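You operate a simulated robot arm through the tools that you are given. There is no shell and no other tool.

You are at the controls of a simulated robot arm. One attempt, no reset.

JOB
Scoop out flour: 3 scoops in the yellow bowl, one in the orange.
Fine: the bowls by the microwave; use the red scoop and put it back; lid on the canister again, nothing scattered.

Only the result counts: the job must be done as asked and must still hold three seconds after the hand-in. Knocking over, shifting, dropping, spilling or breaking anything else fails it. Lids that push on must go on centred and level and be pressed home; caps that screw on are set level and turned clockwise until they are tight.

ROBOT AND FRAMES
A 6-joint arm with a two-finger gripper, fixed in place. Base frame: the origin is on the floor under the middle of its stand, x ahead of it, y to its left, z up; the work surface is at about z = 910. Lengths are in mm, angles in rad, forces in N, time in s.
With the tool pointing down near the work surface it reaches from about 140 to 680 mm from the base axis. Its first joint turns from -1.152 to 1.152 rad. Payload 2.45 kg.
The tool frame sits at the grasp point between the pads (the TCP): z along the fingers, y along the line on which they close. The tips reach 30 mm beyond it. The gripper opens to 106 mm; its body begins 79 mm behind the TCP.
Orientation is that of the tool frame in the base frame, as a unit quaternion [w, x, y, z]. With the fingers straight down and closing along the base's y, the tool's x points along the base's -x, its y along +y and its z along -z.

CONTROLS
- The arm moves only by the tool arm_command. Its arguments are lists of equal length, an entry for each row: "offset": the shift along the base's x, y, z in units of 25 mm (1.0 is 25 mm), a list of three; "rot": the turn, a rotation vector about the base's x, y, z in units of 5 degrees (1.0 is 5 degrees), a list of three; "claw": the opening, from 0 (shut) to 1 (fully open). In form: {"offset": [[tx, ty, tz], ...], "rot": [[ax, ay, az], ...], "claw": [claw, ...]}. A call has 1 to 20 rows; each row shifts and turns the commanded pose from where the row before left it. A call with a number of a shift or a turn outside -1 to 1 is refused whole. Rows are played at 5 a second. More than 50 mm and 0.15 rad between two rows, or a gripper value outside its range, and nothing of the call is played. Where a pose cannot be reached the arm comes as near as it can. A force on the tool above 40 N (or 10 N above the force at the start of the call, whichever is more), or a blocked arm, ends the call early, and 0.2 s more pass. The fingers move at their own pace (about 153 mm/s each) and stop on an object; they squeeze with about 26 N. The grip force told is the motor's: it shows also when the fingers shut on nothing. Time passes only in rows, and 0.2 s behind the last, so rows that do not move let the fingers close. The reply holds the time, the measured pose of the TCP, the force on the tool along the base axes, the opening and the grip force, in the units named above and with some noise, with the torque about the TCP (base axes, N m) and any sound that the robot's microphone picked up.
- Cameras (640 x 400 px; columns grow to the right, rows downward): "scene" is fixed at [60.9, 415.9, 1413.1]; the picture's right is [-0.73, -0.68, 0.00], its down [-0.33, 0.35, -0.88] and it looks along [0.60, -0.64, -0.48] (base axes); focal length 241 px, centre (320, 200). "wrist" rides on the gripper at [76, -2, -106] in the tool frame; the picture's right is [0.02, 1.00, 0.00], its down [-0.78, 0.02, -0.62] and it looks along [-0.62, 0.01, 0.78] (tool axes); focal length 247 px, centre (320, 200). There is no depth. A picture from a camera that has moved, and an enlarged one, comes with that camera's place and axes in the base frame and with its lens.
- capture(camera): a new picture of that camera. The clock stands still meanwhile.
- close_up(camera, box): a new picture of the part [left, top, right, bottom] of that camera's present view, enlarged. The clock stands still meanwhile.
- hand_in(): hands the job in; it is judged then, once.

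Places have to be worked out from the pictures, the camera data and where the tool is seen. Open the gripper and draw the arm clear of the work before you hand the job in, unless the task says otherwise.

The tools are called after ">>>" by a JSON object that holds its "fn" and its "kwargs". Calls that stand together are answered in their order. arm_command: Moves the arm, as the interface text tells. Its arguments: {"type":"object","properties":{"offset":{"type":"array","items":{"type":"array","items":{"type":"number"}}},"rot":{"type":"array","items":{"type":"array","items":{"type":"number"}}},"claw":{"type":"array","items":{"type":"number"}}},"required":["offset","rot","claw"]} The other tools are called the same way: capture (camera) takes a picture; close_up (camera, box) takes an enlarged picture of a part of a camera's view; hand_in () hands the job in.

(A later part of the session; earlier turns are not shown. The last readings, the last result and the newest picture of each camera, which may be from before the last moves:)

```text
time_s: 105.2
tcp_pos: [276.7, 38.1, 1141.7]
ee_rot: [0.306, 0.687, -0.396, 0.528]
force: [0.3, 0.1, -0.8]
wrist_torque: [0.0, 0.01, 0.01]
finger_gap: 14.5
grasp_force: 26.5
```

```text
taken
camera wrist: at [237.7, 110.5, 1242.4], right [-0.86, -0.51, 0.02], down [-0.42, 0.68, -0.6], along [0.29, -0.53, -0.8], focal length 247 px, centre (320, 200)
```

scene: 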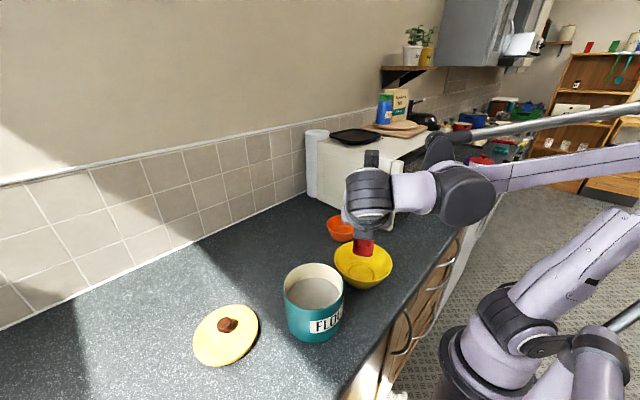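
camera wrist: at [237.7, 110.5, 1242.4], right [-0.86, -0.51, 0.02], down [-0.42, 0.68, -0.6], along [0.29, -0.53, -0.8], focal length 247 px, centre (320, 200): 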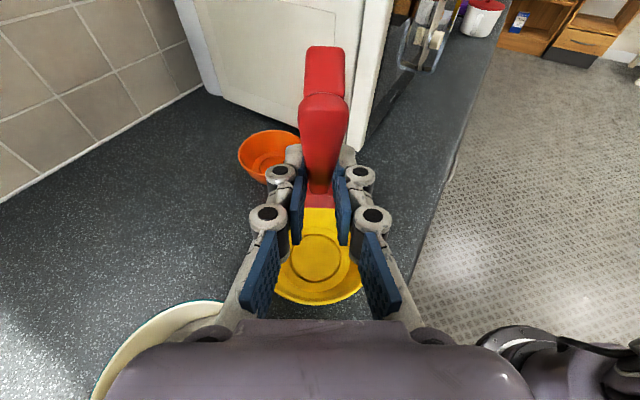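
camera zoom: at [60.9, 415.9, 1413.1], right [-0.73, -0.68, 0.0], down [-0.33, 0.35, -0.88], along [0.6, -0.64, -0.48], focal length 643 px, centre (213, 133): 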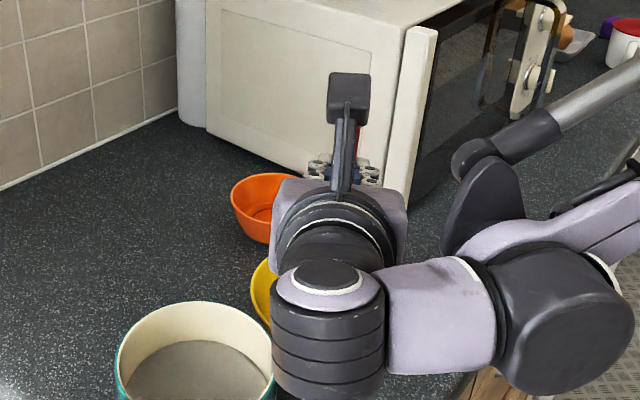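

Pitch 115° is reachable there. The level part of that motion would bring the hand near the microwave though, so I rehearse another way to the same tipped pose with the hand staying on the (-x,+y) side: reduce the lean to 40° and spin the tool 180° about its own axis, which should leave the scoop level with the cup toward azimuth -60°.

>>> {"fn": "arm_command", "kwargs": {"offset": [[0.17, 0.34, 0], [0.17, 0.34, 0], [0.17, 0.34, 0], [0.17, 0.34, 0], [0.17, 0.34, 0], [0.17, 0.34, 0], [0.17, 0.34, 0], [0, 0, 0]], "rot": [[0.866, 0.5, 0], [0.866, 0.5, 0], [0.866, 0.5, 0], [0.866, 0.5, 0], [0.866, 0.5, 0], [0.866, 0.5, 0], [0.866, 0.5, 0], [0, 0, 0]], "claw": [0, 0, 0, 0, 0, 0, 0, 0]}}

>>> {"fn": "arm_command", "kwargs": {"offset": [[0, 0, 0], [0, 0, 0], [0, 0, 0], [0, 0, 0], [0, 0, 0], [0, 0, 0], [0, 0, 0], [0, 0, 0], [0, 0, 0], [0, 0, 0], [0, 0, 0], [0, 0, 0], [0, 0, 0], [0, 0, 0], [0, 0, 0], [0, 0, 0], [0, 0, 0], [0, 0, 0]], "rot": [[0.3214, -0.5567, -0.766], [0.3214, -0.5567, -0.766], [0.3214, -0.5567, -0.766], [0.3214, -0.5567, -0.766], [0.3214, -0.5567, -0.766], [0.3214, -0.5567, -0.766], [0.3214, -0.5567, -0.766], [0.3214, -0.5567, -0.766], [0.3214, -0.5567, -0.766], [0.3214, -0.5567, -0.766], [0.3214, -0.5567, -0.766], [0.3214, -0.5567, -0.766], [0.3214, -0.5567, -0.766], [0.3214, -0.5567, -0.766], [0.3214, -0.5567, -0.766], [0.3214, -0.5567, -0.766], [0.3214, -0.5567, -0.766], [0.3214, -0.5567, -0.766]], "claw": [0, 0, 0, 0, 0, 0, 0, 0, 0, 0, 0, 0, 0, 0, 0, 0, 0, 0]}}

>>> {"fn": "arm_command", "kwargs": {"offset": [[0, 0, 0], [0, 0, 0], [0, 0, 0], [0, 0, 0], [0, 0, 0], [0, 0, 0], [0, 0, 0], [0, 0, 0], [0, 0, 0], [0, 0, 0], [0, 0, 0], [0, 0, 0], [0, 0, 0], [0, 0, 0], [0, 0, 0], [0, 0, 0], [0, 0, 0], [0, 0, 0], [0, 0, 0]], "rot": [[0.3214, -0.5567, -0.766], [0.3214, -0.5567, -0.766], [0.3214, -0.5567, -0.766], [0.3214, -0.5567, -0.766], [0.3214, -0.5567, -0.766], [0.3214, -0.5567, -0.766], [0.3214, -0.5567, -0.766], [0.3214, -0.5567, -0.766], [0.3214, -0.5567, -0.766], [0.3214, -0.5567, -0.766], [0.3214, -0.5567, -0.766], [0.3214, -0.5567, -0.766], [0.3214, -0.5567, -0.766], [0.3214, -0.5567, -0.766], [0.3214, -0.5567, -0.766], [0.3214, -0.5567, -0.766], [0.3214, -0.5567, -0.766], [0.3214, -0.5567, -0.766], [0, 0, 0]], "claw": [0, 0, 0, 0, 0, 0, 0, 0, 0, 0, 0, 0, 0, 0, 0, 0, 0, 0, 0]}}

>>> {"fn": "capture", "kwargs": {"camera": "scene"}}

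>>> {"fn": "capture", "kwargs": {"camera": "wrist"}}

```text
time_s: 107.0
tcp_pos: [306.2, 96.5, 1142.3]
ee_rot: [0.171, 0.815, -0.469, 0.295]
force: [-0.6, -0.7, -0.1]
wrist_torque: [0.03, 0.03, 0.02]
finger_gap: 14.1
grasp_force: 25.6
```

```text
time_s: 110.8
tcp_pos: [307.6, 99.4, 1141.9]
ee_rot: [0.088, -0.244, 0.908, -0.33]
force: [0.7, -0.5, -0.1]
wrist_torque: [0.0, 0.01, 0.01]
finger_gap: 14.3
grasp_force: 26.1
```

```text
time_s: 114.8
tcp_pos: [307.6, 97.8, 1140.7]
ee_rot: [0.296, 0.47, 0.814, -0.17]
force: [-0.2, 0.6, 0.0]
wrist_torque: [0.03, 0.01, -0.01]
finger_gap: 13.9
grasp_force: 26.1
```

```text
taken
```

scene: 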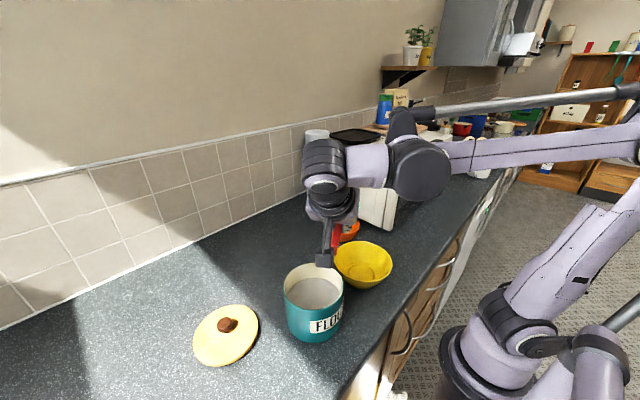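

```text
taken
camera wrist: at [243.0, 206.4, 1174.6], right [0.86, 0.52, -0.01], down [0.12, -0.17, 0.98], along [0.5, -0.84, -0.2], focal length 247 px, centre (320, 200)
```

wrist: 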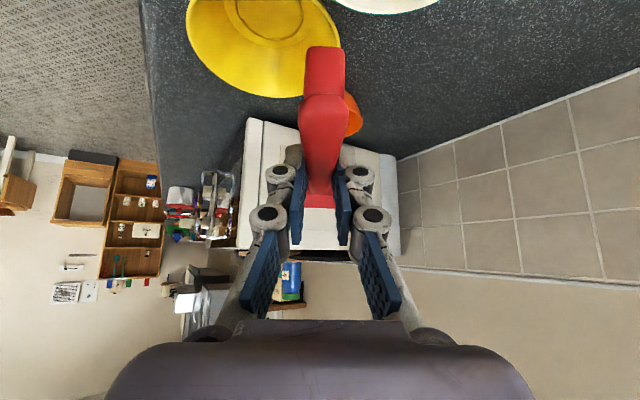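

The spin path works too, so I have a tipping route for each bowl. Now I turn the level scoop back +150° about z (cup toward +y) over the canister, where the scene camera can see into it.

>>> {"fn": "arm_command", "kwargs": {"offset": [[0.0133, -0.024, 0], [0.0133, -0.024, 0], [0.0133, -0.024, 0], [0.0133, -0.024, 0], [0.0133, -0.024, 0], [0.0133, -0.024, 0], [0.0133, -0.024, 0], [0.0133, -0.024, 0], [0.0133, -0.024, 0], [0.0133, -0.024, 0], [0.0133, -0.024, 0], [0.0133, -0.024, 0], [0.0133, -0.024, 0], [0.0133, -0.024, 0], [0.0133, -0.024, 0]], "rot": [[0, 0, 1], [0, 0, 1], [0, 0, 1], [0, 0, 1], [0, 0, 1], [0, 0, 1], [0, 0, 1], [0, 0, 1], [0, 0, 1], [0, 0, 1], [0, 0, 1], [0, 0, 1], [0, 0, 1], [0, 0, 1], [0, 0, 1]], "claw": [0, 0, 0, 0, 0, 0, 0, 0, 0, 0, 0, 0, 0, 0, 0]}}

>>> {"fn": "arm_command", "kwargs": {"offset": [[0.0133, -0.024, 0], [0.0133, -0.024, 0], [0.0133, -0.024, 0], [0.0133, -0.024, 0], [0.0133, -0.024, 0], [0.0133, -0.024, 0], [0.0133, -0.024, 0], [0.0133, -0.024, 0], [0.0133, -0.024, 0], [0.0133, -0.024, 0], [0.0133, -0.024, 0], [0.0133, -0.024, 0], [0.0133, -0.024, 0], [0.0133, -0.024, 0], [0.0133, -0.024, 0], [0, 0, 0]], "rot": [[0, 0, 1], [0, 0, 1], [0, 0, 1], [0, 0, 1], [0, 0, 1], [0, 0, 1], [0, 0, 1], [0, 0, 1], [0, 0, 1], [0, 0, 1], [0, 0, 1], [0, 0, 1], [0, 0, 1], [0, 0, 1], [0, 0, 1], [0, 0, 0]], "claw": [0, 0, 0, 0, 0, 0, 0, 0, 0, 0, 0, 0, 0, 0, 0, 0]}}

>>> {"fn": "close_up", "kwargs": {"camera": "scene", "box": [270, 190, 390, 350]}}

>>> {"fn": "capture", "kwargs": {"camera": "wrist"}}

```text
time_s: 118.0
tcp_pos: [311.3, 89.1, 1141.9]
ee_rot: [0.338, -0.124, 0.932, 0.045]
force: [0.1, -0.1, 0.2]
wrist_torque: [0.0, 0.01, 0.0]
finger_gap: 14.0
grasp_force: 25.8
```

```text
time_s: 121.4
tcp_pos: [315.0, 80.4, 1141.8]
ee_rot: [-0.241, 0.667, -0.663, -0.242]
force: [-1.0, 0.3, -0.1]
wrist_torque: [0.01, 0.0, -0.02]
finger_gap: 14.3
grasp_force: 26.0
```

```text
2.50 times, centred on (330, 270) of scene
camera zoom: at [60.9, 415.9, 1413.1], right [-0.73, -0.68, 0.0], down [-0.33, 0.35, -0.88], along [0.6, -0.64, -0.48], focal length 603 px, centre (295, 25)
```

zoom: 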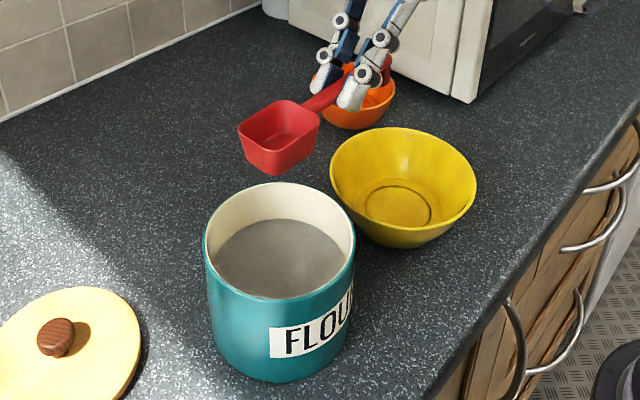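

```text
taken
camera wrist: at [318.6, -47.4, 1174.3], right [-1.0, -0.02, -0.01], down [-0.02, 0.2, 0.98], along [-0.02, 0.98, -0.2], focal length 247 px, centre (320, 200)
```

wrist: 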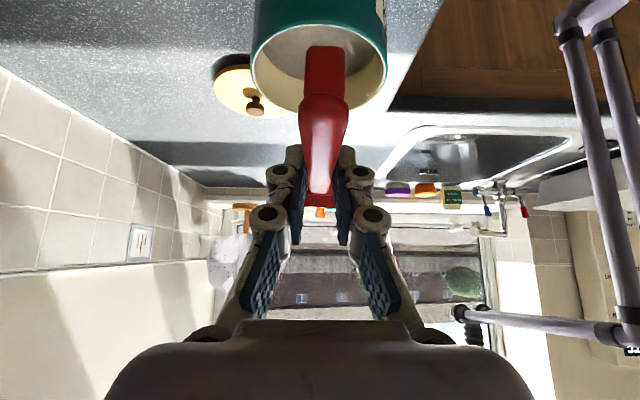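

The cup sits where my geometry predicts (rim centre about 81 mm ahead of the TCP). Now I pitch it 60° nose-down above the canister.

>>> {"fn": "arm_command", "kwargs": {"offset": [[0.02, 0.178, -0.053], [0.02, 0.178, -0.053], [0, 0.178, -0.053], [0, 0.178, -0.053], [0, 0.178, -0.053], [0, 0.178, -0.053], [0, 0.178, -0.053], [0, 0.178, -0.053], [0, 0.178, -0.053], [0, 0.178, -0.053], [0, 0.178, -0.053], [0, 0.178, -0.053], [0, 0, 0]], "rot": [[-1, 0, 0], [-1, 0, 0], [-1, 0, 0], [-1, 0, 0], [-1, 0, 0], [-1, 0, 0], [-1, 0, 0], [-1, 0, 0], [-1, 0, 0], [-1, 0, 0], [-1, 0, 0], [-1, 0, 0], [0, 0, 0]], "claw": [0, 0, 0, 0, 0, 0, 0, 0, 0, 0, 0, 0, 0]}}

>>> {"fn": "close_up", "kwargs": {"camera": "scene", "box": [250, 180, 390, 350]}}

>>> {"fn": "capture", "kwargs": {"camera": "wrist"}}

```text
time_s: 124.2
tcp_pos: [316.2, 132.4, 1126.2]
ee_rot: [0.125, 0.696, -0.696, 0.123]
force: [0.2, 0.5, 0.0]
wrist_torque: [-0.01, 0.0, 0.01]
finger_gap: 14.1
grasp_force: 26.1
```

```text
2.35 times, centred on (320, 265) of scene
camera zoom: at [60.9, 415.9, 1413.1], right [-0.73, -0.68, 0.0], down [-0.33, 0.35, -0.88], along [0.6, -0.64, -0.48], focal length 567 px, centre (320, 47)
```

zoom: 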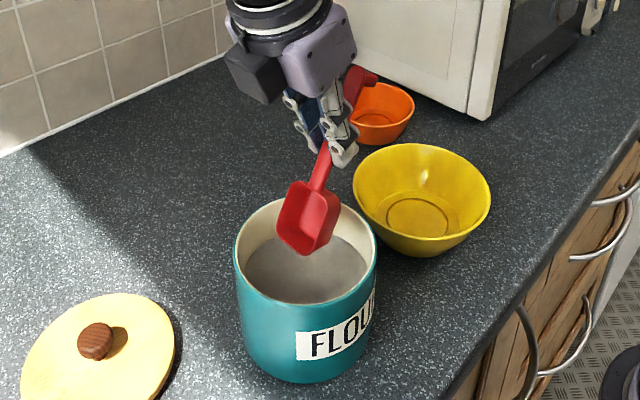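

```text
taken
camera wrist: at [319.8, 97.9, 1252.5], right [-1.0, -0.02, 0.01], down [-0.02, 0.95, 0.31], along [-0.02, 0.31, -0.95], focal length 247 px, centre (320, 200)
```

wrist: 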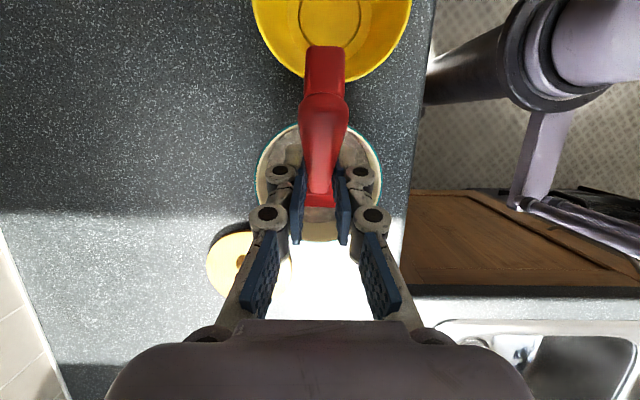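

The pitched scoop is centred over the opening. I lower it into the flour.

>>> {"fn": "arm_command", "kwargs": {"offset": [[0, 0.04, -1], [0, 0, -1], [0, 0, -0.8], [0, 0, -0.5], [0, 0, -0.25], [0, 0, -0.25], [0, 0, 0]], "rot": [[0, 0, 0], [0, 0, 0], [0, 0, 0], [0, 0, 0], [0, 0, 0], [0, 0, 0], [0, 0, 0]], "claw": [0, 0, 0, 0, 0, 0, 0]}}

>>> {"fn": "close_up", "kwargs": {"camera": "scene", "box": [270, 210, 380, 340]}}

```text
time_s: 125.8
tcp_pos: [318.0, 134.3, 1030.7]
ee_rot: [0.124, 0.698, -0.695, 0.122]
force: [-0.1, 0.9, -0.8]
wrist_torque: [0.04, 0.01, -0.02]
finger_gap: 14.0
grasp_force: 25.8
```

```text
3.08 times, centred on (325, 275) of scene
camera zoom: at [60.9, 415.9, 1413.1], right [-0.73, -0.68, 0.0], down [-0.33, 0.35, -0.88], along [0.6, -0.64, -0.48], focal length 742 px, centre (305, -31)
```

zoom: 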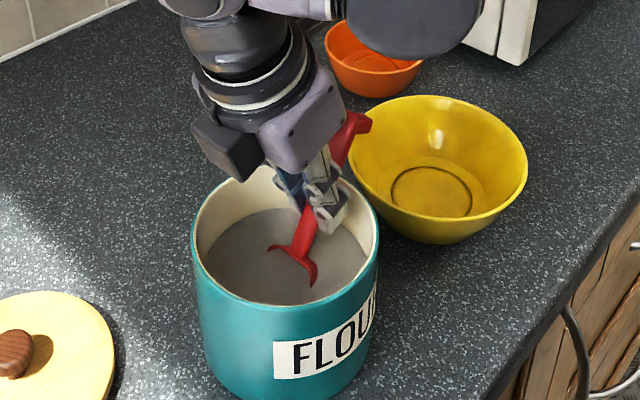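

The cup is sunk to its back rim in the flour with almost no force. I sweep forward while reducing the pitch, keeping the handle just above the canister's rim.

>>> {"fn": "arm_command", "kwargs": {"offset": [[0, -0.052, -0.194], [0, -0.052, -0.194], [0, -0.082, -0.058], [0, -0.082, -0.058], [0, 0, 0]], "rot": [[1, 0, 0], [1, 0, 0], [0.8, 0, 0], [0.8, 0, 0], [0, 0, 0]], "claw": [0, 0, 0, 0, 0]}}

>>> {"fn": "close_up", "kwargs": {"camera": "scene", "box": [270, 210, 380, 340]}}

```text
time_s: 127.0
tcp_pos: [316.0, 128.0, 1019.1]
ee_rot: [0.014, 0.708, -0.706, 0.013]
force: [-0.4, 0.2, -0.8]
wrist_torque: [0.03, 0.02, 0.02]
finger_gap: 14.3
grasp_force: 25.8
```

```text
3.08 times, centred on (325, 275) of scene
camera zoom: at [60.9, 415.9, 1413.1], right [-0.73, -0.68, 0.0], down [-0.33, 0.35, -0.88], along [0.6, -0.64, -0.48], focal length 742 px, centre (305, -31)
```

zoom: 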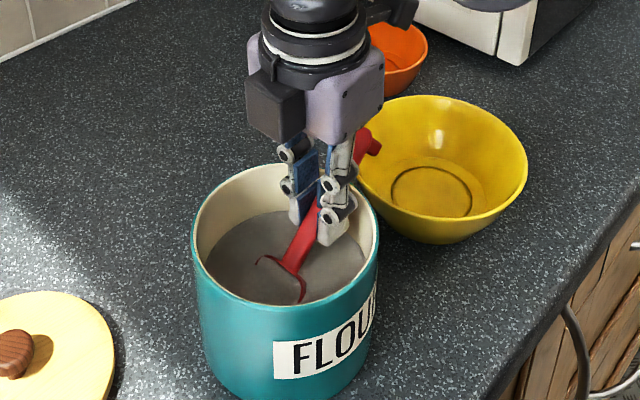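

Nothing is strained. I continue levelling the scoop while it rises out of the flour, keeping the path clear of the rim.

>>> {"fn": "arm_command", "kwargs": {"offset": [[0, -0.064, 0.122], [0, -0.064, 0.122], [0, -0.11, 0.108], [0, -0.11, 0.108], [0, -0.124, 0.088], [0, -0.124, 0.088], [0, -0.098, 0.054], [0, -0.098, 0.054], [0, -0.072, 0.012], [0, -0.072, 0.012], [0, -0.048, 0.12], [0, 0, 0]], "rot": [[0.6, 0, 0], [0.6, 0, 0], [0.6, 0, 0], [0.6, 0, 0], [0.8, 0, 0], [0.8, 0, 0], [0.8, 0, 0], [0.8, 0, 0], [0.9, 0, 0], [0.9, 0, 0], [1, 0, 0], [0, 0, 0]], "claw": [0, 0, 0, 0, 0, 0, 0, 0, 0, 0, 0, 0]}}

>>> {"fn": "close_up", "kwargs": {"camera": "scene", "box": [270, 200, 380, 340]}}

```text
time_s: 129.6
tcp_pos: [316.9, 103.5, 1040.9]
ee_rot: [-0.241, 0.666, -0.663, -0.241]
force: [0.3, 0.5, -0.8]
wrist_torque: [-0.01, 0.02, -0.03]
finger_gap: 14.3
grasp_force: 25.9
```

```text
2.86 times, centred on (325, 270) of scene
camera zoom: at [60.9, 415.9, 1413.1], right [-0.73, -0.68, 0.0], down [-0.33, 0.35, -0.88], along [0.6, -0.64, -0.48], focal length 689 px, centre (306, 0)
```

zoom: 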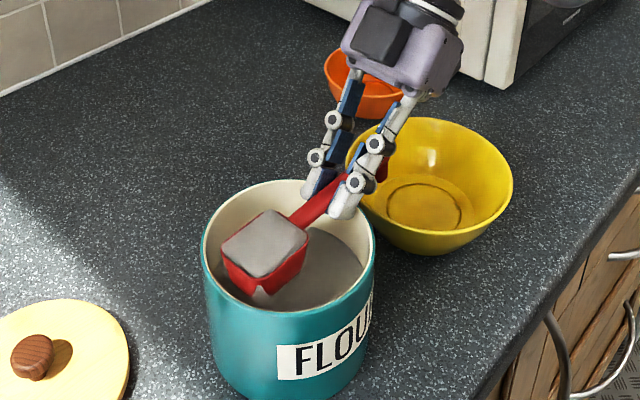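

The scoop came up full. I take a closer look before carrying it.

>>> {"fn": "close_up", "kwargs": {"camera": "scene", "box": [290, 255, 360, 310]}}

```text
7.27 times, centred on (325, 282) of scene
camera zoom: at [60.9, 415.9, 1413.1], right [-0.73, -0.68, 0.0], down [-0.33, 0.35, -0.88], along [0.6, -0.64, -0.48], focal length 1753 px, centre (284, -400)
```

zoom: 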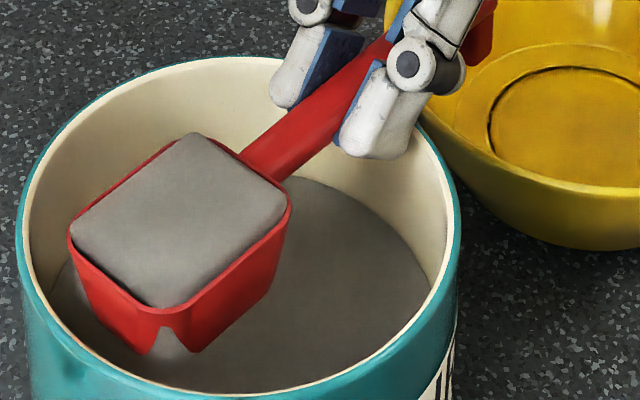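

The cup is full and slightly heaped, all still inside the canister's outline. I lift gently, level.

>>> {"fn": "arm_command", "kwargs": {"offset": [[0, 0, 0.3], [0, 0, 0.4], [0, 0, 0.4], [0, 0, 0.4], [0, 0, 0.3], [0, 0, 0]], "rot": [[0, 0, 0], [0, 0, 0], [0, 0, 0], [0, 0, 0], [0, 0, 0], [0, 0, 0]], "claw": [0, 0, 0, 0, 0, 0]}}

>>> {"fn": "close_up", "kwargs": {"camera": "scene", "box": [280, 200, 380, 320]}}

```text
time_s: 131.0
tcp_pos: [317.1, 103.8, 1086.0]
ee_rot: [-0.241, 0.666, -0.663, -0.242]
force: [-0.2, -0.1, -0.5]
wrist_torque: [-0.01, 0.0, -0.02]
finger_gap: 14.0
grasp_force: 25.8
```

```text
3.33 times, centred on (330, 260) of scene
camera zoom: at [60.9, 415.9, 1413.1], right [-0.73, -0.68, 0.0], down [-0.33, 0.35, -0.88], along [0.6, -0.64, -0.48], focal length 804 px, centre (287, 0)
```

zoom: 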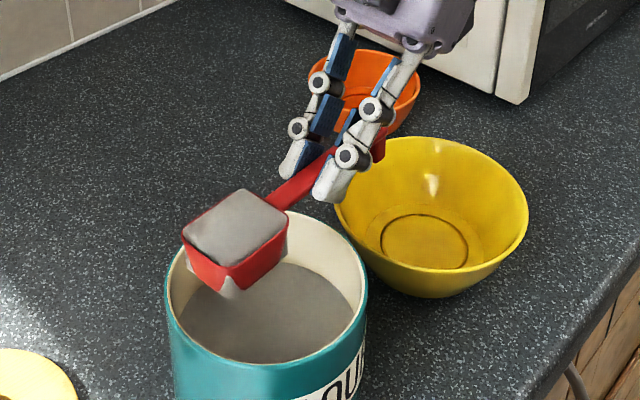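

The flour rides steadily with the scoop. A better fix puts the yellow bowl's centre at about (304,-17) with its rim near z 960; I carry the level scoop there, turning it 30° on the way.

>>> {"fn": "arm_command", "kwargs": {"offset": [[0.03, -0.25, 0], [0.063, -0.49, 0], [0.063, -0.49, 0], [0.063, -0.49, 0], [0.063, -0.49, 0], [0.063, -0.49, 0], [0.063, -0.49, 0], [0.063, -0.49, 0], [0.063, -0.49, 0], [0.063, -0.49, 0], [0.063, -0.49, 0], [0.063, -0.49, 0], [0.063, -0.49, 0], [0.063, -0.49, 0], [0.063, -0.49, 0], [0.03, -0.24, 0], [0, 0, 0]], "rot": [[0, 0, 0.2], [0, 0, 0.4], [0, 0, 0.4], [0, 0, 0.4], [0, 0, 0.4], [0, 0, 0.4], [0, 0, 0.4], [0, 0, 0.4], [0, 0, 0.4], [0, 0, 0.4], [0, 0, 0.4], [0, 0, 0.4], [0, 0, 0.4], [0, 0, 0.4], [0, 0, 0.4], [0, 0, 0.2], [0, 0, 0]], "claw": [0, 0, 0, 0, 0, 0, 0, 0, 0, 0, 0, 0, 0, 0, 0, 0, 0]}}

>>> {"fn": "capture", "kwargs": {"camera": "scene"}}

>>> {"fn": "close_up", "kwargs": {"camera": "scene", "box": [290, 180, 410, 300]}}

>>> {"fn": "capture", "kwargs": {"camera": "wrist"}}

```text
time_s: 134.6
tcp_pos: [365.8, 1.4, 1086.2]
ee_rot: [-0.175, 0.813, -0.481, -0.279]
force: [-0.5, 0.2, -0.8]
wrist_torque: [-0.05, 0.03, -0.06]
finger_gap: 14.1
grasp_force: 26.0
out of reach, approached as far as the arm can: row 11, 12, 13, 14, 15, 16
```

```text
taken
```

scene: 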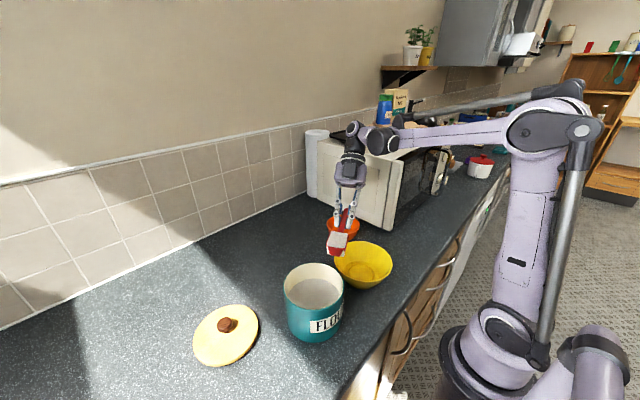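

```text
3.33 times, centred on (350, 240) of scene
camera zoom: at [60.9, 415.9, 1413.1], right [-0.73, -0.68, 0.0], down [-0.33, 0.35, -0.88], along [0.6, -0.64, -0.48], focal length 804 px, centre (220, 67)
```

zoom: 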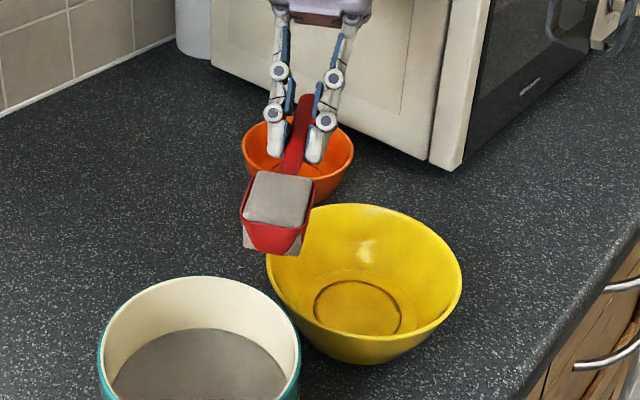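

```text
taken
camera wrist: at [427.8, -109.4, 1122.2], right [-0.87, -0.49, -0.03], down [-0.14, 0.18, 0.97], along [-0.47, 0.85, -0.23], focal length 247 px, centre (320, 200)
```

wrist: 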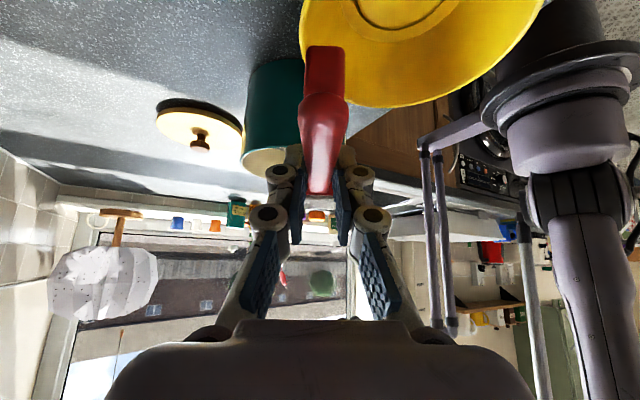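

Level with this heading the arm cannot get further toward -y; the flour is still intact on the level scoop. I go back over the canister to heading +y, then will swing to the other heading (hand on the (-x,+y) side) that I rehearsed.

>>> {"fn": "arm_command", "kwargs": {"offset": [[-0.122, 0.1965, 0.1125], [-0.122, 0.1965, 0.1125], [-0.122, 0.1965, 0.1125], [-0.122, 0.1965, 0.1125], [-0.122, 0.1965, 0.1125], [-0.122, 0.1965, 0.1125], [-0.122, 0.1965, 0.1125], [-0.122, 0.1965, 0.1125], [-0.122, 0.1965, 0.1125], [-0.122, 0.1965, 0.1125], [-0.122, 0.1965, 0.1125], [-0.122, 0.1965, 0.1125], [-0.122, 0.1965, 0.1125], [-0.122, 0.1965, 0.1125], [-0.122, 0.1965, 0.1125], [-0.122, 0.1965, 0.1125], [0, 0, 0]], "rot": [[0, 0, -0.355], [0, 0, -0.355], [0, 0, -0.355], [0, 0, -0.355], [0, 0, -0.355], [0, 0, -0.355], [0, 0, -0.355], [0, 0, -0.355], [0, 0, -0.355], [0, 0, -0.355], [0, 0, -0.355], [0, 0, -0.355], [0, 0, -0.355], [0, 0, -0.355], [0, 0, -0.355], [0, 0, -0.355], [0.3, 0, 0]], "claw": [0, 0, 0, 0, 0, 0, 0, 0, 0, 0, 0, 0, 0, 0, 0, 0, 0]}}

>>> {"fn": "close_up", "kwargs": {"camera": "scene", "box": [270, 190, 390, 310]}}

```text
time_s: 138.2
tcp_pos: [320.7, 90.8, 1129.9]
ee_rot: [-0.247, 0.672, -0.651, -0.253]
force: [0.0, 0.5, -0.8]
wrist_torque: [0.0, -0.01, -0.04]
finger_gap: 14.4
grasp_force: 26.2
out of reach, approached as far as the arm can: row 1
```

```text
3.33 times, centred on (330, 250) of scene
camera zoom: at [60.9, 415.9, 1413.1], right [-0.73, -0.68, 0.0], down [-0.33, 0.35, -0.88], along [0.6, -0.64, -0.48], focal length 804 px, centre (287, 33)
```

zoom: 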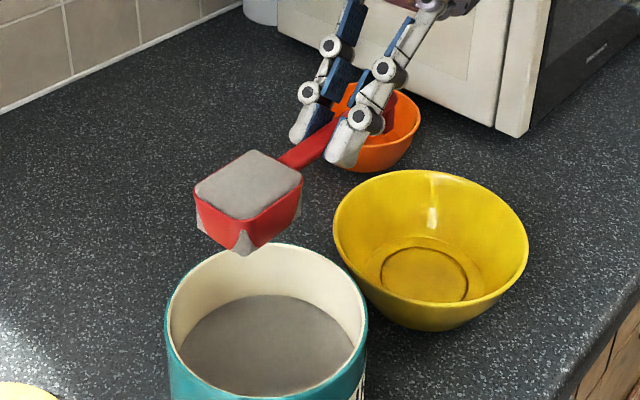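

The scoop is level and full above the canister. I swing it -150° about z at this height (the path rehearsed before), ending with the cup toward azimuth -60°.

>>> {"fn": "arm_command", "kwargs": {"offset": [[-0.02, 0.009, 0.02], [-0.02, 0.009, 0.02], [-0.02, 0.009, 0.02], [-0.02, 0.009, 0.02], [-0.02, 0.009, 0.02], [-0.02, 0.009, 0.02], [-0.02, 0.009, 0.02], [-0.02, 0.009, 0.02], [-0.02, 0.009, 0.02], [-0.02, 0.009, 0.02], [-0.02, 0.009, 0.02], [-0.02, 0.009, 0.02], [-0.02, 0.009, 0.02], [-0.02, 0.009, 0.02], [-0.02, 0.009, 0.02], [-0.02, 0.009, 0.02]], "rot": [[-0.28, 0, -0.6], [0, 0, -0.98], [0, 0, -0.98], [0, 0, -0.98], [0, 0, -0.98], [0, 0, -0.98], [0, 0, -0.98], [0, 0, -0.98], [0, 0, -0.98], [0, 0, -0.98], [0, 0, -0.98], [0, 0, -0.98], [0, 0, -0.98], [0, 0, -0.98], [0, 0, -0.98], [0, 0, -0.98]], "claw": [0, 0, 0, 0, 0, 0, 0, 0, 0, 0, 0, 0, 0, 0, 0, 0]}}

>>> {"fn": "arm_command", "kwargs": {"offset": [[-0.02, 0.009, 0], [-0.02, 0.009, 0], [-0.02, 0.009, 0], [-0.02, 0.009, 0], [-0.02, 0.009, 0], [-0.02, 0.009, 0], [-0.02, 0.009, 0], [-0.02, 0.009, 0], [-0.02, 0.009, 0], [-0.02, 0.009, 0], [-0.02, 0.009, 0], [-0.02, 0.009, 0], [-0.02, 0.009, 0], [-0.02, 0.009, 0], [-0.02, 0.009, 0], [0, 0, 0]], "rot": [[0, 0, -0.98], [0, 0, -0.98], [0, 0, -0.98], [0, 0, -0.98], [0, 0, -0.98], [0, 0, -0.98], [0, 0, -0.98], [0, 0, -0.98], [0, 0, -0.98], [0, 0, -0.98], [0, 0, -0.98], [0, 0, -0.98], [0, 0, -0.98], [0, 0, -0.98], [0, 0, -0.98], [0, 0, -0.2]], "claw": [0, 0, 0, 0, 0, 0, 0, 0, 0, 0, 0, 0, 0, 0, 0, 0]}}

>>> {"fn": "capture", "kwargs": {"camera": "scene"}}

>>> {"fn": "capture", "kwargs": {"camera": "wrist"}}

```text
time_s: 141.6
tcp_pos: [313.1, 92.7, 1138.9]
ee_rot: [0.339, -0.125, 0.931, 0.045]
force: [0.2, 1.0, -0.9]
wrist_torque: [0.0, 0.0, -0.03]
finger_gap: 14.2
grasp_force: 26.2
```

```text
time_s: 145.0
tcp_pos: [307.1, 96.3, 1139.7]
ee_rot: [0.296, 0.465, 0.817, -0.171]
force: [-0.6, 0.7, 0.7]
wrist_torque: [0.01, 0.02, -0.01]
finger_gap: 14.3
grasp_force: 26.2
```

```text
taken
```

scene: 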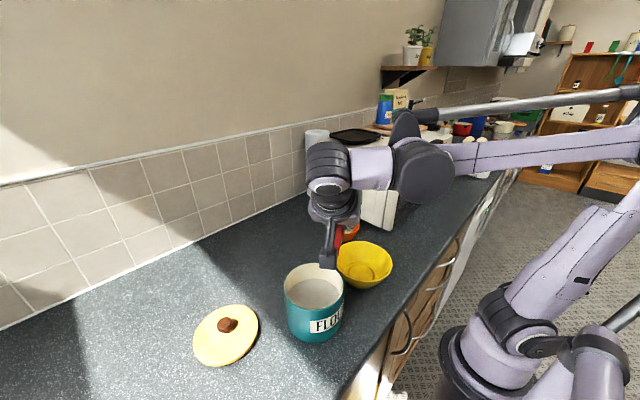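

```text
taken
camera wrist: at [239.7, 203.1, 1171.9], right [0.85, 0.53, -0.01], down [0.12, -0.16, 0.98], along [0.51, -0.83, -0.2], focal length 247 px, centre (320, 200)
```

wrist: 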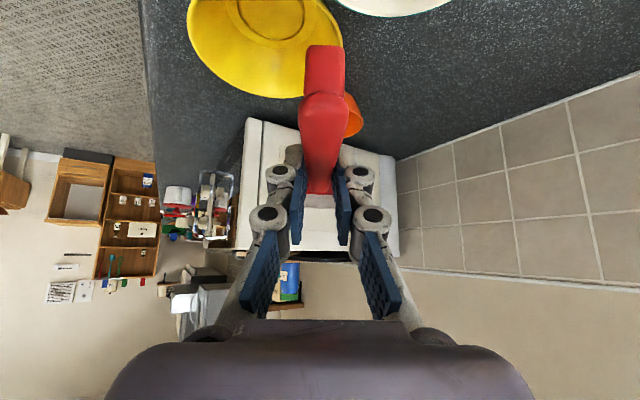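

The scoop is level with heading about -60°, still full by the reading. I move it over the yellow bowl and down to a low pouring height, turning 5° more.

>>> {"fn": "arm_command", "kwargs": {"offset": [[-0.15, -0.161, -0.359], [-0.15, -0.161, -0.359], [-0.15, -0.161, -0.359], [-0.15, -0.161, -0.359], [-0.15, -0.161, -0.359], [-0.15, -0.161, -0.359], [-0.15, -0.161, -0.359], [-0.15, -0.161, -0.359], [-0.15, -0.161, -0.359], [-0.15, -0.161, -0.359], [0, 0, 0]], "rot": [[0, 0, -0.1], [0, 0, -0.1], [0, 0, -0.1], [0, 0, -0.1], [0, 0, -0.1], [0, 0, -0.1], [0, 0, -0.1], [0, 0, -0.1], [0, 0, -0.1], [0, 0, -0.1], [0, 0, 0]], "claw": [0, 0, 0, 0, 0, 0, 0, 0, 0, 0, 0]}}

>>> {"fn": "capture", "kwargs": {"camera": "scene"}}

>>> {"fn": "close_up", "kwargs": {"camera": "scene", "box": [290, 170, 410, 300]}}

>>> {"fn": "capture", "kwargs": {"camera": "wrist"}}

```text
time_s: 147.4
tcp_pos: [265.7, 55.6, 1049.0]
ee_rot: [0.29, 0.499, 0.796, -0.182]
force: [0.7, -0.4, -0.5]
wrist_torque: [-0.01, 0.01, 0.02]
finger_gap: 14.3
grasp_force: 26.0
```

```text
taken
```

scene: 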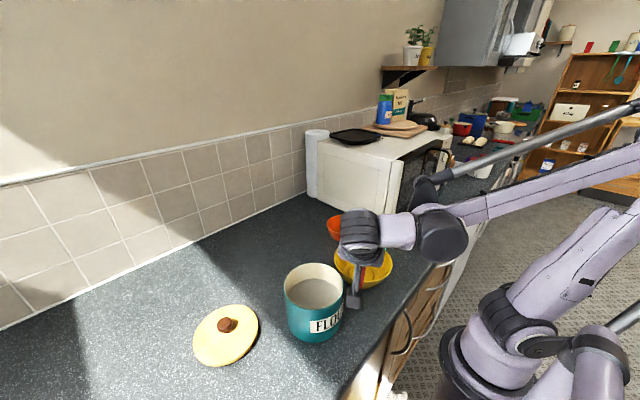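

```text
3.08 times, centred on (350, 235) of scene
camera zoom: at [60.9, 415.9, 1413.1], right [-0.73, -0.68, 0.0], down [-0.33, 0.35, -0.88], along [0.6, -0.64, -0.48], focal length 742 px, centre (228, 92)
```

zoom: 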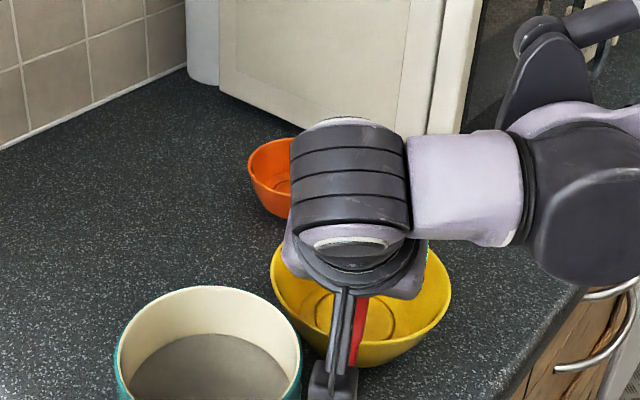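

```text
taken
camera wrist: at [211.0, 168.2, 1081.3], right [0.89, 0.45, -0.01], down [0.1, -0.17, 0.98], along [0.44, -0.88, -0.2], focal length 247 px, centre (320, 200)
```

wrist: 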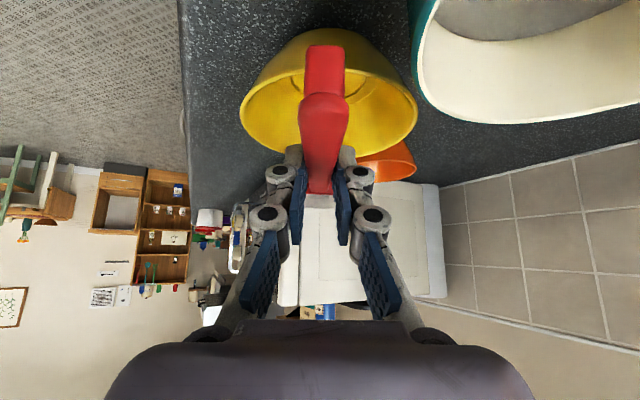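

The wrist view shows the scoop's axis passing over the bowl's centre. I start the spin about the tool axis (first 50°) with the TCP compensated so that the cup stays over the bowl and comes lower.

>>> {"fn": "arm_command", "kwargs": {"offset": [[-0.1106, -0.0588, -0.1278], [-0.1043, -0.0701, -0.1169], [-0.0972, -0.081, -0.1062], [-0.0892, -0.0912, -0.0956], [-0.0807, -0.1007, -0.0853], [-0.0715, -0.1095, -0.0754], [-0.0618, -0.1174, -0.0659], [-0.0516, -0.1244, -0.057], [-0.041, -0.1305, -0.0486], [-0.0301, -0.1356, -0.0409]], "rot": [[-0.2717, 0.5826, 0.766], [-0.2717, 0.5826, 0.766], [-0.2717, 0.5826, 0.766], [-0.2717, 0.5826, 0.766], [-0.2717, 0.5826, 0.766], [-0.2717, 0.5826, 0.766], [-0.2717, 0.5826, 0.766], [-0.2717, 0.5826, 0.766], [-0.2717, 0.5826, 0.766], [-0.2717, 0.5826, 0.766]], "claw": [0, 0, 0, 0, 0, 0, 0, 0, 0, 0]}}

>>> {"fn": "close_up", "kwargs": {"camera": "scene", "box": [290, 170, 410, 300]}}

>>> {"fn": "capture", "kwargs": {"camera": "wrist"}}

```text
time_s: 149.6
tcp_pos: [249.0, 29.4, 1028.6]
ee_rot: [0.182, 0.117, 0.934, -0.286]
force: [-0.7, -0.8, 0.4]
wrist_torque: [0.04, 0.02, -0.02]
finger_gap: 13.9
grasp_force: 25.9
```

```text
3.08 times, centred on (350, 235) of scene
camera zoom: at [60.9, 415.9, 1413.1], right [-0.73, -0.68, 0.0], down [-0.33, 0.35, -0.88], along [0.6, -0.64, -0.48], focal length 742 px, centre (228, 92)
```

zoom: 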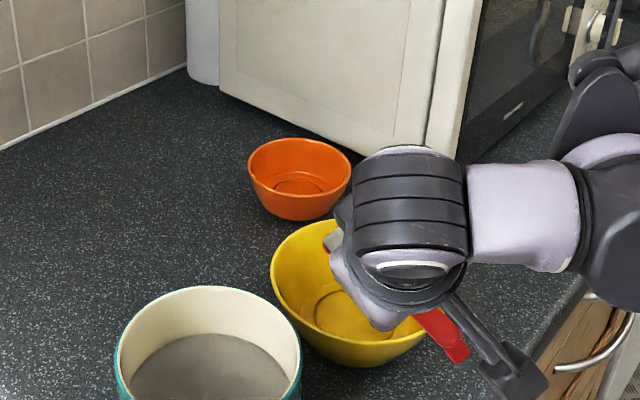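

```text
taken
camera wrist: at [151.0, 97.2, 1080.0], right [0.3, 0.81, -0.5], down [0.55, 0.28, 0.79], along [0.78, -0.51, -0.36], focal length 247 px, centre (320, 200)
```

wrist: 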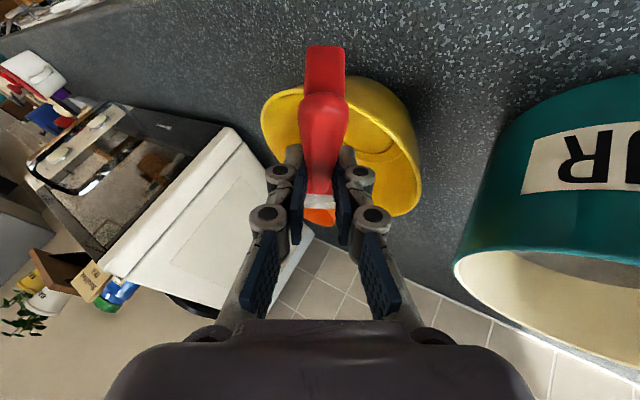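

The cup hangs over the bowl, tilted about 30°, nothing spilled outside. I continue the spin to 115° with the same compensation.

>>> {"fn": "arm_command", "kwargs": {"offset": [[-0.019, -0.1397, -0.0338], [-0.0077, -0.1427, -0.0275], [0.0036, -0.1446, 0.1112], [0.0149, -0.1454, 0.1158], [0.0261, -0.1451, 0.1196], [0.0371, -0.1436, 0.1224], [0.0478, -0.1412, 0.1243], [0.0581, -0.1376, 0.1253]], "rot": [[-0.2717, 0.5826, 0.766], [-0.2717, 0.5826, 0.766], [-0.2717, 0.5826, 0.766], [-0.2717, 0.5826, 0.766], [-0.2717, 0.5826, 0.766], [-0.2717, 0.5826, 0.766], [-0.2717, 0.5826, 0.766], [-0.2717, 0.5826, 0.766]], "claw": [0, 0, 0, 0, 0, 0, 0, 0]}}

>>> {"fn": "close_up", "kwargs": {"camera": "scene", "box": [290, 170, 410, 300]}}

>>> {"fn": "capture", "kwargs": {"camera": "wrist"}}

```text
time_s: 151.4
tcp_pos: [254.2, 0.6, 1045.8]
ee_rot: [0.071, -0.21, 0.917, -0.33]
force: [0.5, 0.3, 0.2]
wrist_torque: [0.01, 0.0, 0.0]
finger_gap: 14.1
grasp_force: 25.8
```

```text
3.08 times, centred on (350, 235) of scene
camera zoom: at [60.9, 415.9, 1413.1], right [-0.73, -0.68, 0.0], down [-0.33, 0.35, -0.88], along [0.6, -0.64, -0.48], focal length 742 px, centre (228, 92)
```

zoom: 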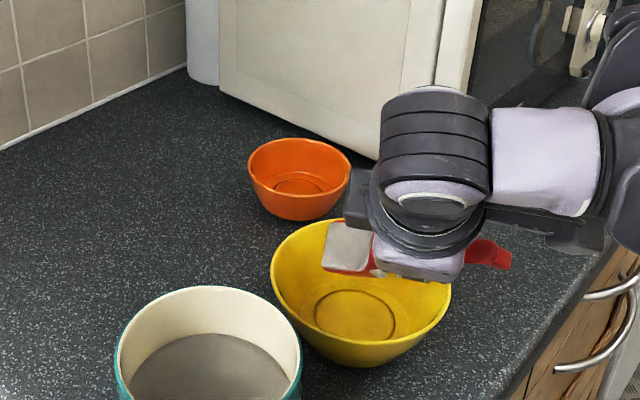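

```text
taken
camera wrist: at [157.5, 27.9, 1129.5], right [-0.36, 0.68, -0.64], down [0.53, 0.71, 0.46], along [0.77, -0.17, -0.62], focal length 247 px, centre (320, 200)
```

wrist: 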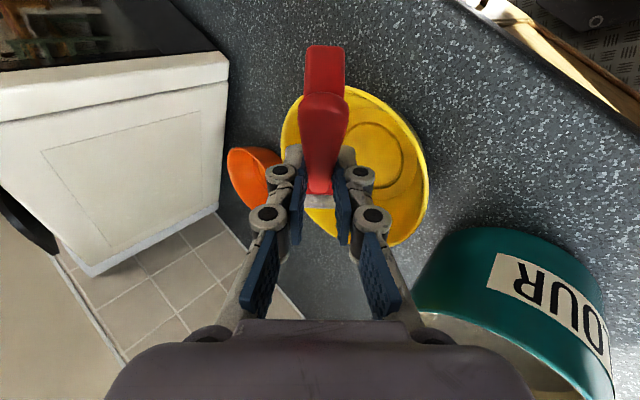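

At 90° of spin the flour still sits in the tilted cup, which hangs over the bowl. I go on to 135°.

>>> {"fn": "arm_command", "kwargs": {"offset": [[0.068, -0.133, 0.1253], [0.0774, -0.1274, 0.1243], [0.0862, -0.1208, 0.1224], [0.0944, -0.1132, 0.1196], [0.1018, -0.1048, 0.1158], [0.1084, -0.0957, 0.1112], [0.1143, -0.0858, 0.1058], [0.1192, -0.0752, 0.0995], [0.1232, -0.0641, 0.0924]], "rot": [[-0.2717, 0.5826, 0.766], [-0.2717, 0.5826, 0.766], [-0.2717, 0.5826, 0.766], [-0.2717, 0.5826, 0.766], [-0.2717, 0.5826, 0.766], [-0.2717, 0.5826, 0.766], [-0.2717, 0.5826, 0.766], [-0.2717, 0.5826, 0.766], [-0.2717, 0.5826, 0.766]], "claw": [0, 0, 0, 0, 0, 0, 0, 0, 0]}}

>>> {"fn": "close_up", "kwargs": {"camera": "scene", "box": [290, 170, 410, 300]}}

>>> {"fn": "capture", "kwargs": {"camera": "wrist"}}

```text
time_s: 153.4
tcp_pos: [276.5, -21.1, 1070.1]
ee_rot: [-0.064, -0.544, 0.768, -0.333]
force: [-0.5, -0.3, -0.4]
wrist_torque: [-0.05, 0.03, 0.02]
finger_gap: 14.2
grasp_force: 25.9
```

```text
3.08 times, centred on (350, 235) of scene
camera zoom: at [60.9, 415.9, 1413.1], right [-0.73, -0.68, 0.0], down [-0.33, 0.35, -0.88], along [0.6, -0.64, -0.48], focal length 742 px, centre (228, 92)
```

zoom: 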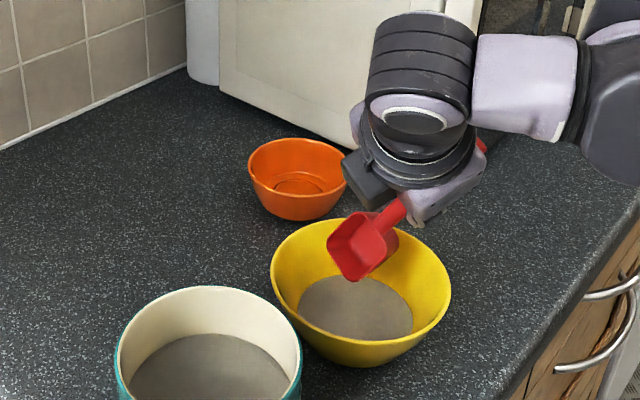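

```text
taken
camera wrist: at [219.4, -21.3, 1188.8], right [-0.89, 0.17, -0.43], down [0.13, 0.98, 0.11], along [0.44, 0.04, -0.89], focal length 247 px, centre (320, 200)
```

wrist: 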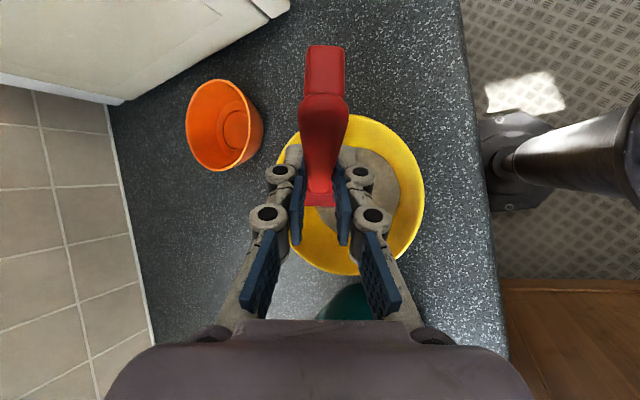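

The flour went into the yellow bowl. I look closely for leftovers in the cup and any scatter on the counter.

>>> {"fn": "close_up", "kwargs": {"camera": "scene", "box": [335, 225, 405, 285]}}

>>> {"fn": "close_up", "kwargs": {"camera": "wrist", "box": [180, 60, 480, 330]}}

>>> {"fn": "close_up", "kwargs": {"camera": "scene", "box": [270, 205, 430, 355]}}

```text
6.67 times, centred on (370, 255) of scene
camera zoom: at [60.9, 415.9, 1413.1], right [-0.73, -0.68, 0.0], down [-0.33, 0.35, -0.88], along [0.6, -0.64, -0.48], focal length 1607 px, centre (-13, -167)
```

zoom: 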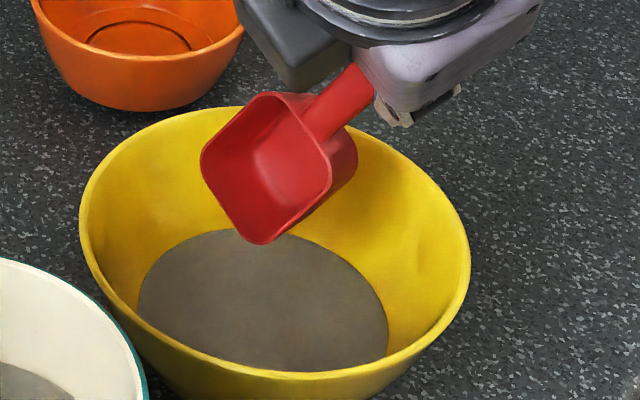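

```text
1.48 times, centred on (330, 195) of wrist
camera zoom: at [219.4, -21.3, 1188.8], right [-0.89, 0.17, -0.43], down [0.13, 0.98, 0.11], along [0.44, 0.04, -0.89], focal length 366 px, centre (305, 207)
```

zoom: 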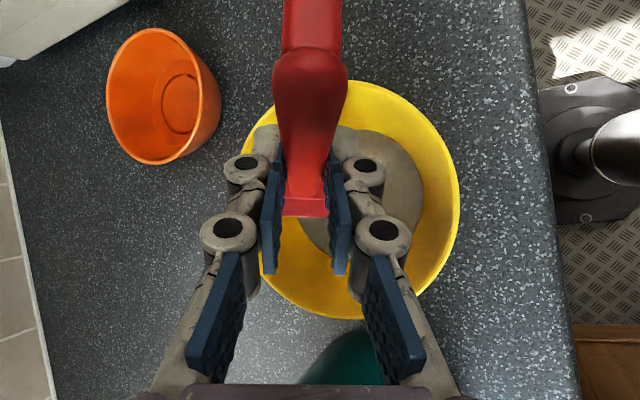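

```text
2.67 times, centred on (350, 280) of scene
camera zoom: at [60.9, 415.9, 1413.1], right [-0.73, -0.68, 0.0], down [-0.33, 0.35, -0.88], along [0.6, -0.64, -0.48], focal length 643 px, centre (240, -13)
```

zoom: 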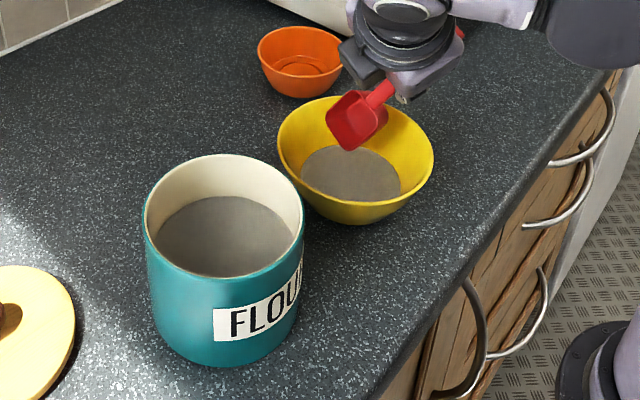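

The scoop is empty, the yellow bowl holds one clean portion and nothing is scattered. I finish the spin to 180° (same as a pitched pose heading 115°) while rising, then turn back toward the canister.

>>> {"fn": "arm_command", "kwargs": {"offset": [[0.1263, -0.0525, 0.285], [0.1285, -0.0404, 0.276], [0.1296, -0.0281, 0.267], [0.1298, -0.0156, 0.258], [0.129, -0.0029, 0.248], [0.1272, 0.0097, 0.238], [0.1244, 0.0224, 0.227], [0.1208, 0.0348, 0.216], [0.1162, 0.047, 0.205], [0, 0, 0.3], [0, 0, 0.3], [0, 0, 0.3], [0, 0, 0.3], [0, 0, 0]], "rot": [[-0.2717, 0.5826, 0.766], [-0.2717, 0.5826, 0.766], [-0.2717, 0.5826, 0.766], [-0.2717, 0.5826, 0.766], [-0.2717, 0.5826, 0.766], [-0.2717, 0.5826, 0.766], [-0.2717, 0.5826, 0.766], [-0.2717, 0.5826, 0.766], [-0.2717, 0.5826, 0.766], [0.9063, 0.4226, 0], [0.9063, 0.4226, 0], [0.9063, 0.4226, 0], [0.9063, 0.4226, 0], [0, 0, 0]], "claw": [0, 0, 0, 0, 0, 0, 0, 0, 0, 0, 0, 0, 0, 0]}}

>>> {"fn": "close_up", "kwargs": {"camera": "scene", "box": [270, 150, 430, 310]}}

>>> {"fn": "capture", "kwargs": {"camera": "wrist"}}

```text
time_s: 156.4
tcp_pos: [303.4, -21.7, 1155.8]
ee_rot: [0.097, 0.834, -0.525, 0.143]
force: [0.2, -0.7, -1.1]
wrist_torque: [0.0, 0.01, -0.01]
finger_gap: 14.0
grasp_force: 25.7
```

```text
2.50 times, centred on (350, 230) of scene
camera zoom: at [60.9, 415.9, 1413.1], right [-0.73, -0.68, 0.0], down [-0.33, 0.35, -0.88], along [0.6, -0.64, -0.48], focal length 603 px, centre (245, 125)
```

zoom: 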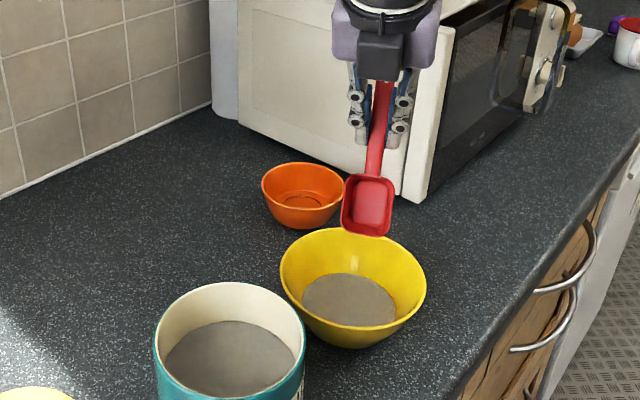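

```text
taken
camera wrist: at [322.4, -53.5, 1281.4], right [-0.89, -0.45, 0.02], down [-0.42, 0.85, 0.32], along [-0.16, 0.28, -0.95], focal length 247 px, centre (320, 200)
```

wrist: 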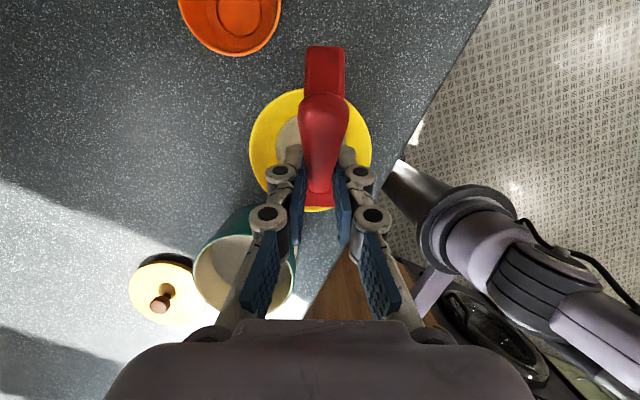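

The scoop is empty and clear; canister flour has sunk only slightly. I move back over the canister, turning to heading +y at 60° pitch.

>>> {"fn": "arm_command", "kwargs": {"offset": [[0.0705, 0.776, 0], [0.0705, 0.776, 0], [0.0705, 0.776, -0.1], [0.0705, 0.776, -0.15], [0.0705, 0.776, -0.2], [0.0705, 0.776, -0.25], [0.0705, 0.776, -0.25], [0.0705, 0.776, -0.28], [0, 0, 0]], "rot": [[0, 0, -0.61], [0, 0, -0.61], [0, 0, -0.61], [0, 0, -0.61], [0, 0, -0.61], [0, 0, -0.61], [0, 0, -0.61], [0, 0, -0.61], [0, 0, 0]], "claw": [0, 0, 0, 0, 0, 0, 0, 0, 0]}}

>>> {"fn": "close_up", "kwargs": {"camera": "scene", "box": [250, 180, 390, 350]}}

>>> {"fn": "capture", "kwargs": {"camera": "wrist"}}

```text
time_s: 158.4
tcp_pos: [317.2, 133.4, 1124.1]
ee_rot: [0.126, 0.702, -0.69, 0.12]
force: [0.1, 0.4, -0.4]
wrist_torque: [-0.02, -0.01, -0.02]
finger_gap: 14.4
grasp_force: 26.1
```

```text
2.35 times, centred on (320, 265) of scene
camera zoom: at [60.9, 415.9, 1413.1], right [-0.73, -0.68, 0.0], down [-0.33, 0.35, -0.88], along [0.6, -0.64, -0.48], focal length 567 px, centre (320, 47)
```

zoom: 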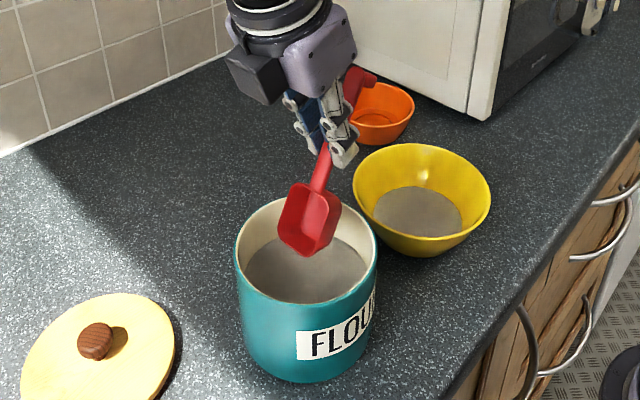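

```text
taken
camera wrist: at [322.1, 96.9, 1250.7], right [-1.0, -0.04, 0.02], down [-0.03, 0.95, 0.32], along [-0.03, 0.32, -0.95], focal length 247 px, centre (320, 200)
```

wrist: 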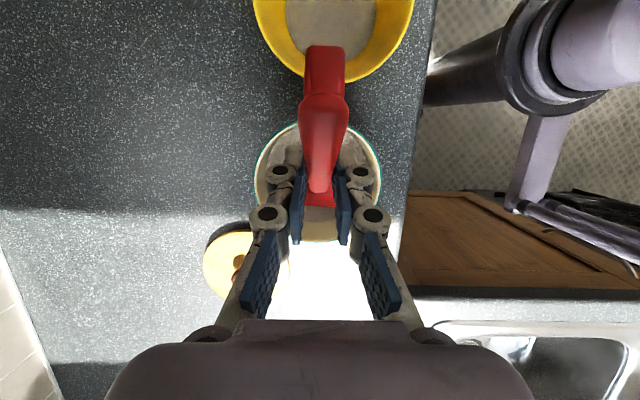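

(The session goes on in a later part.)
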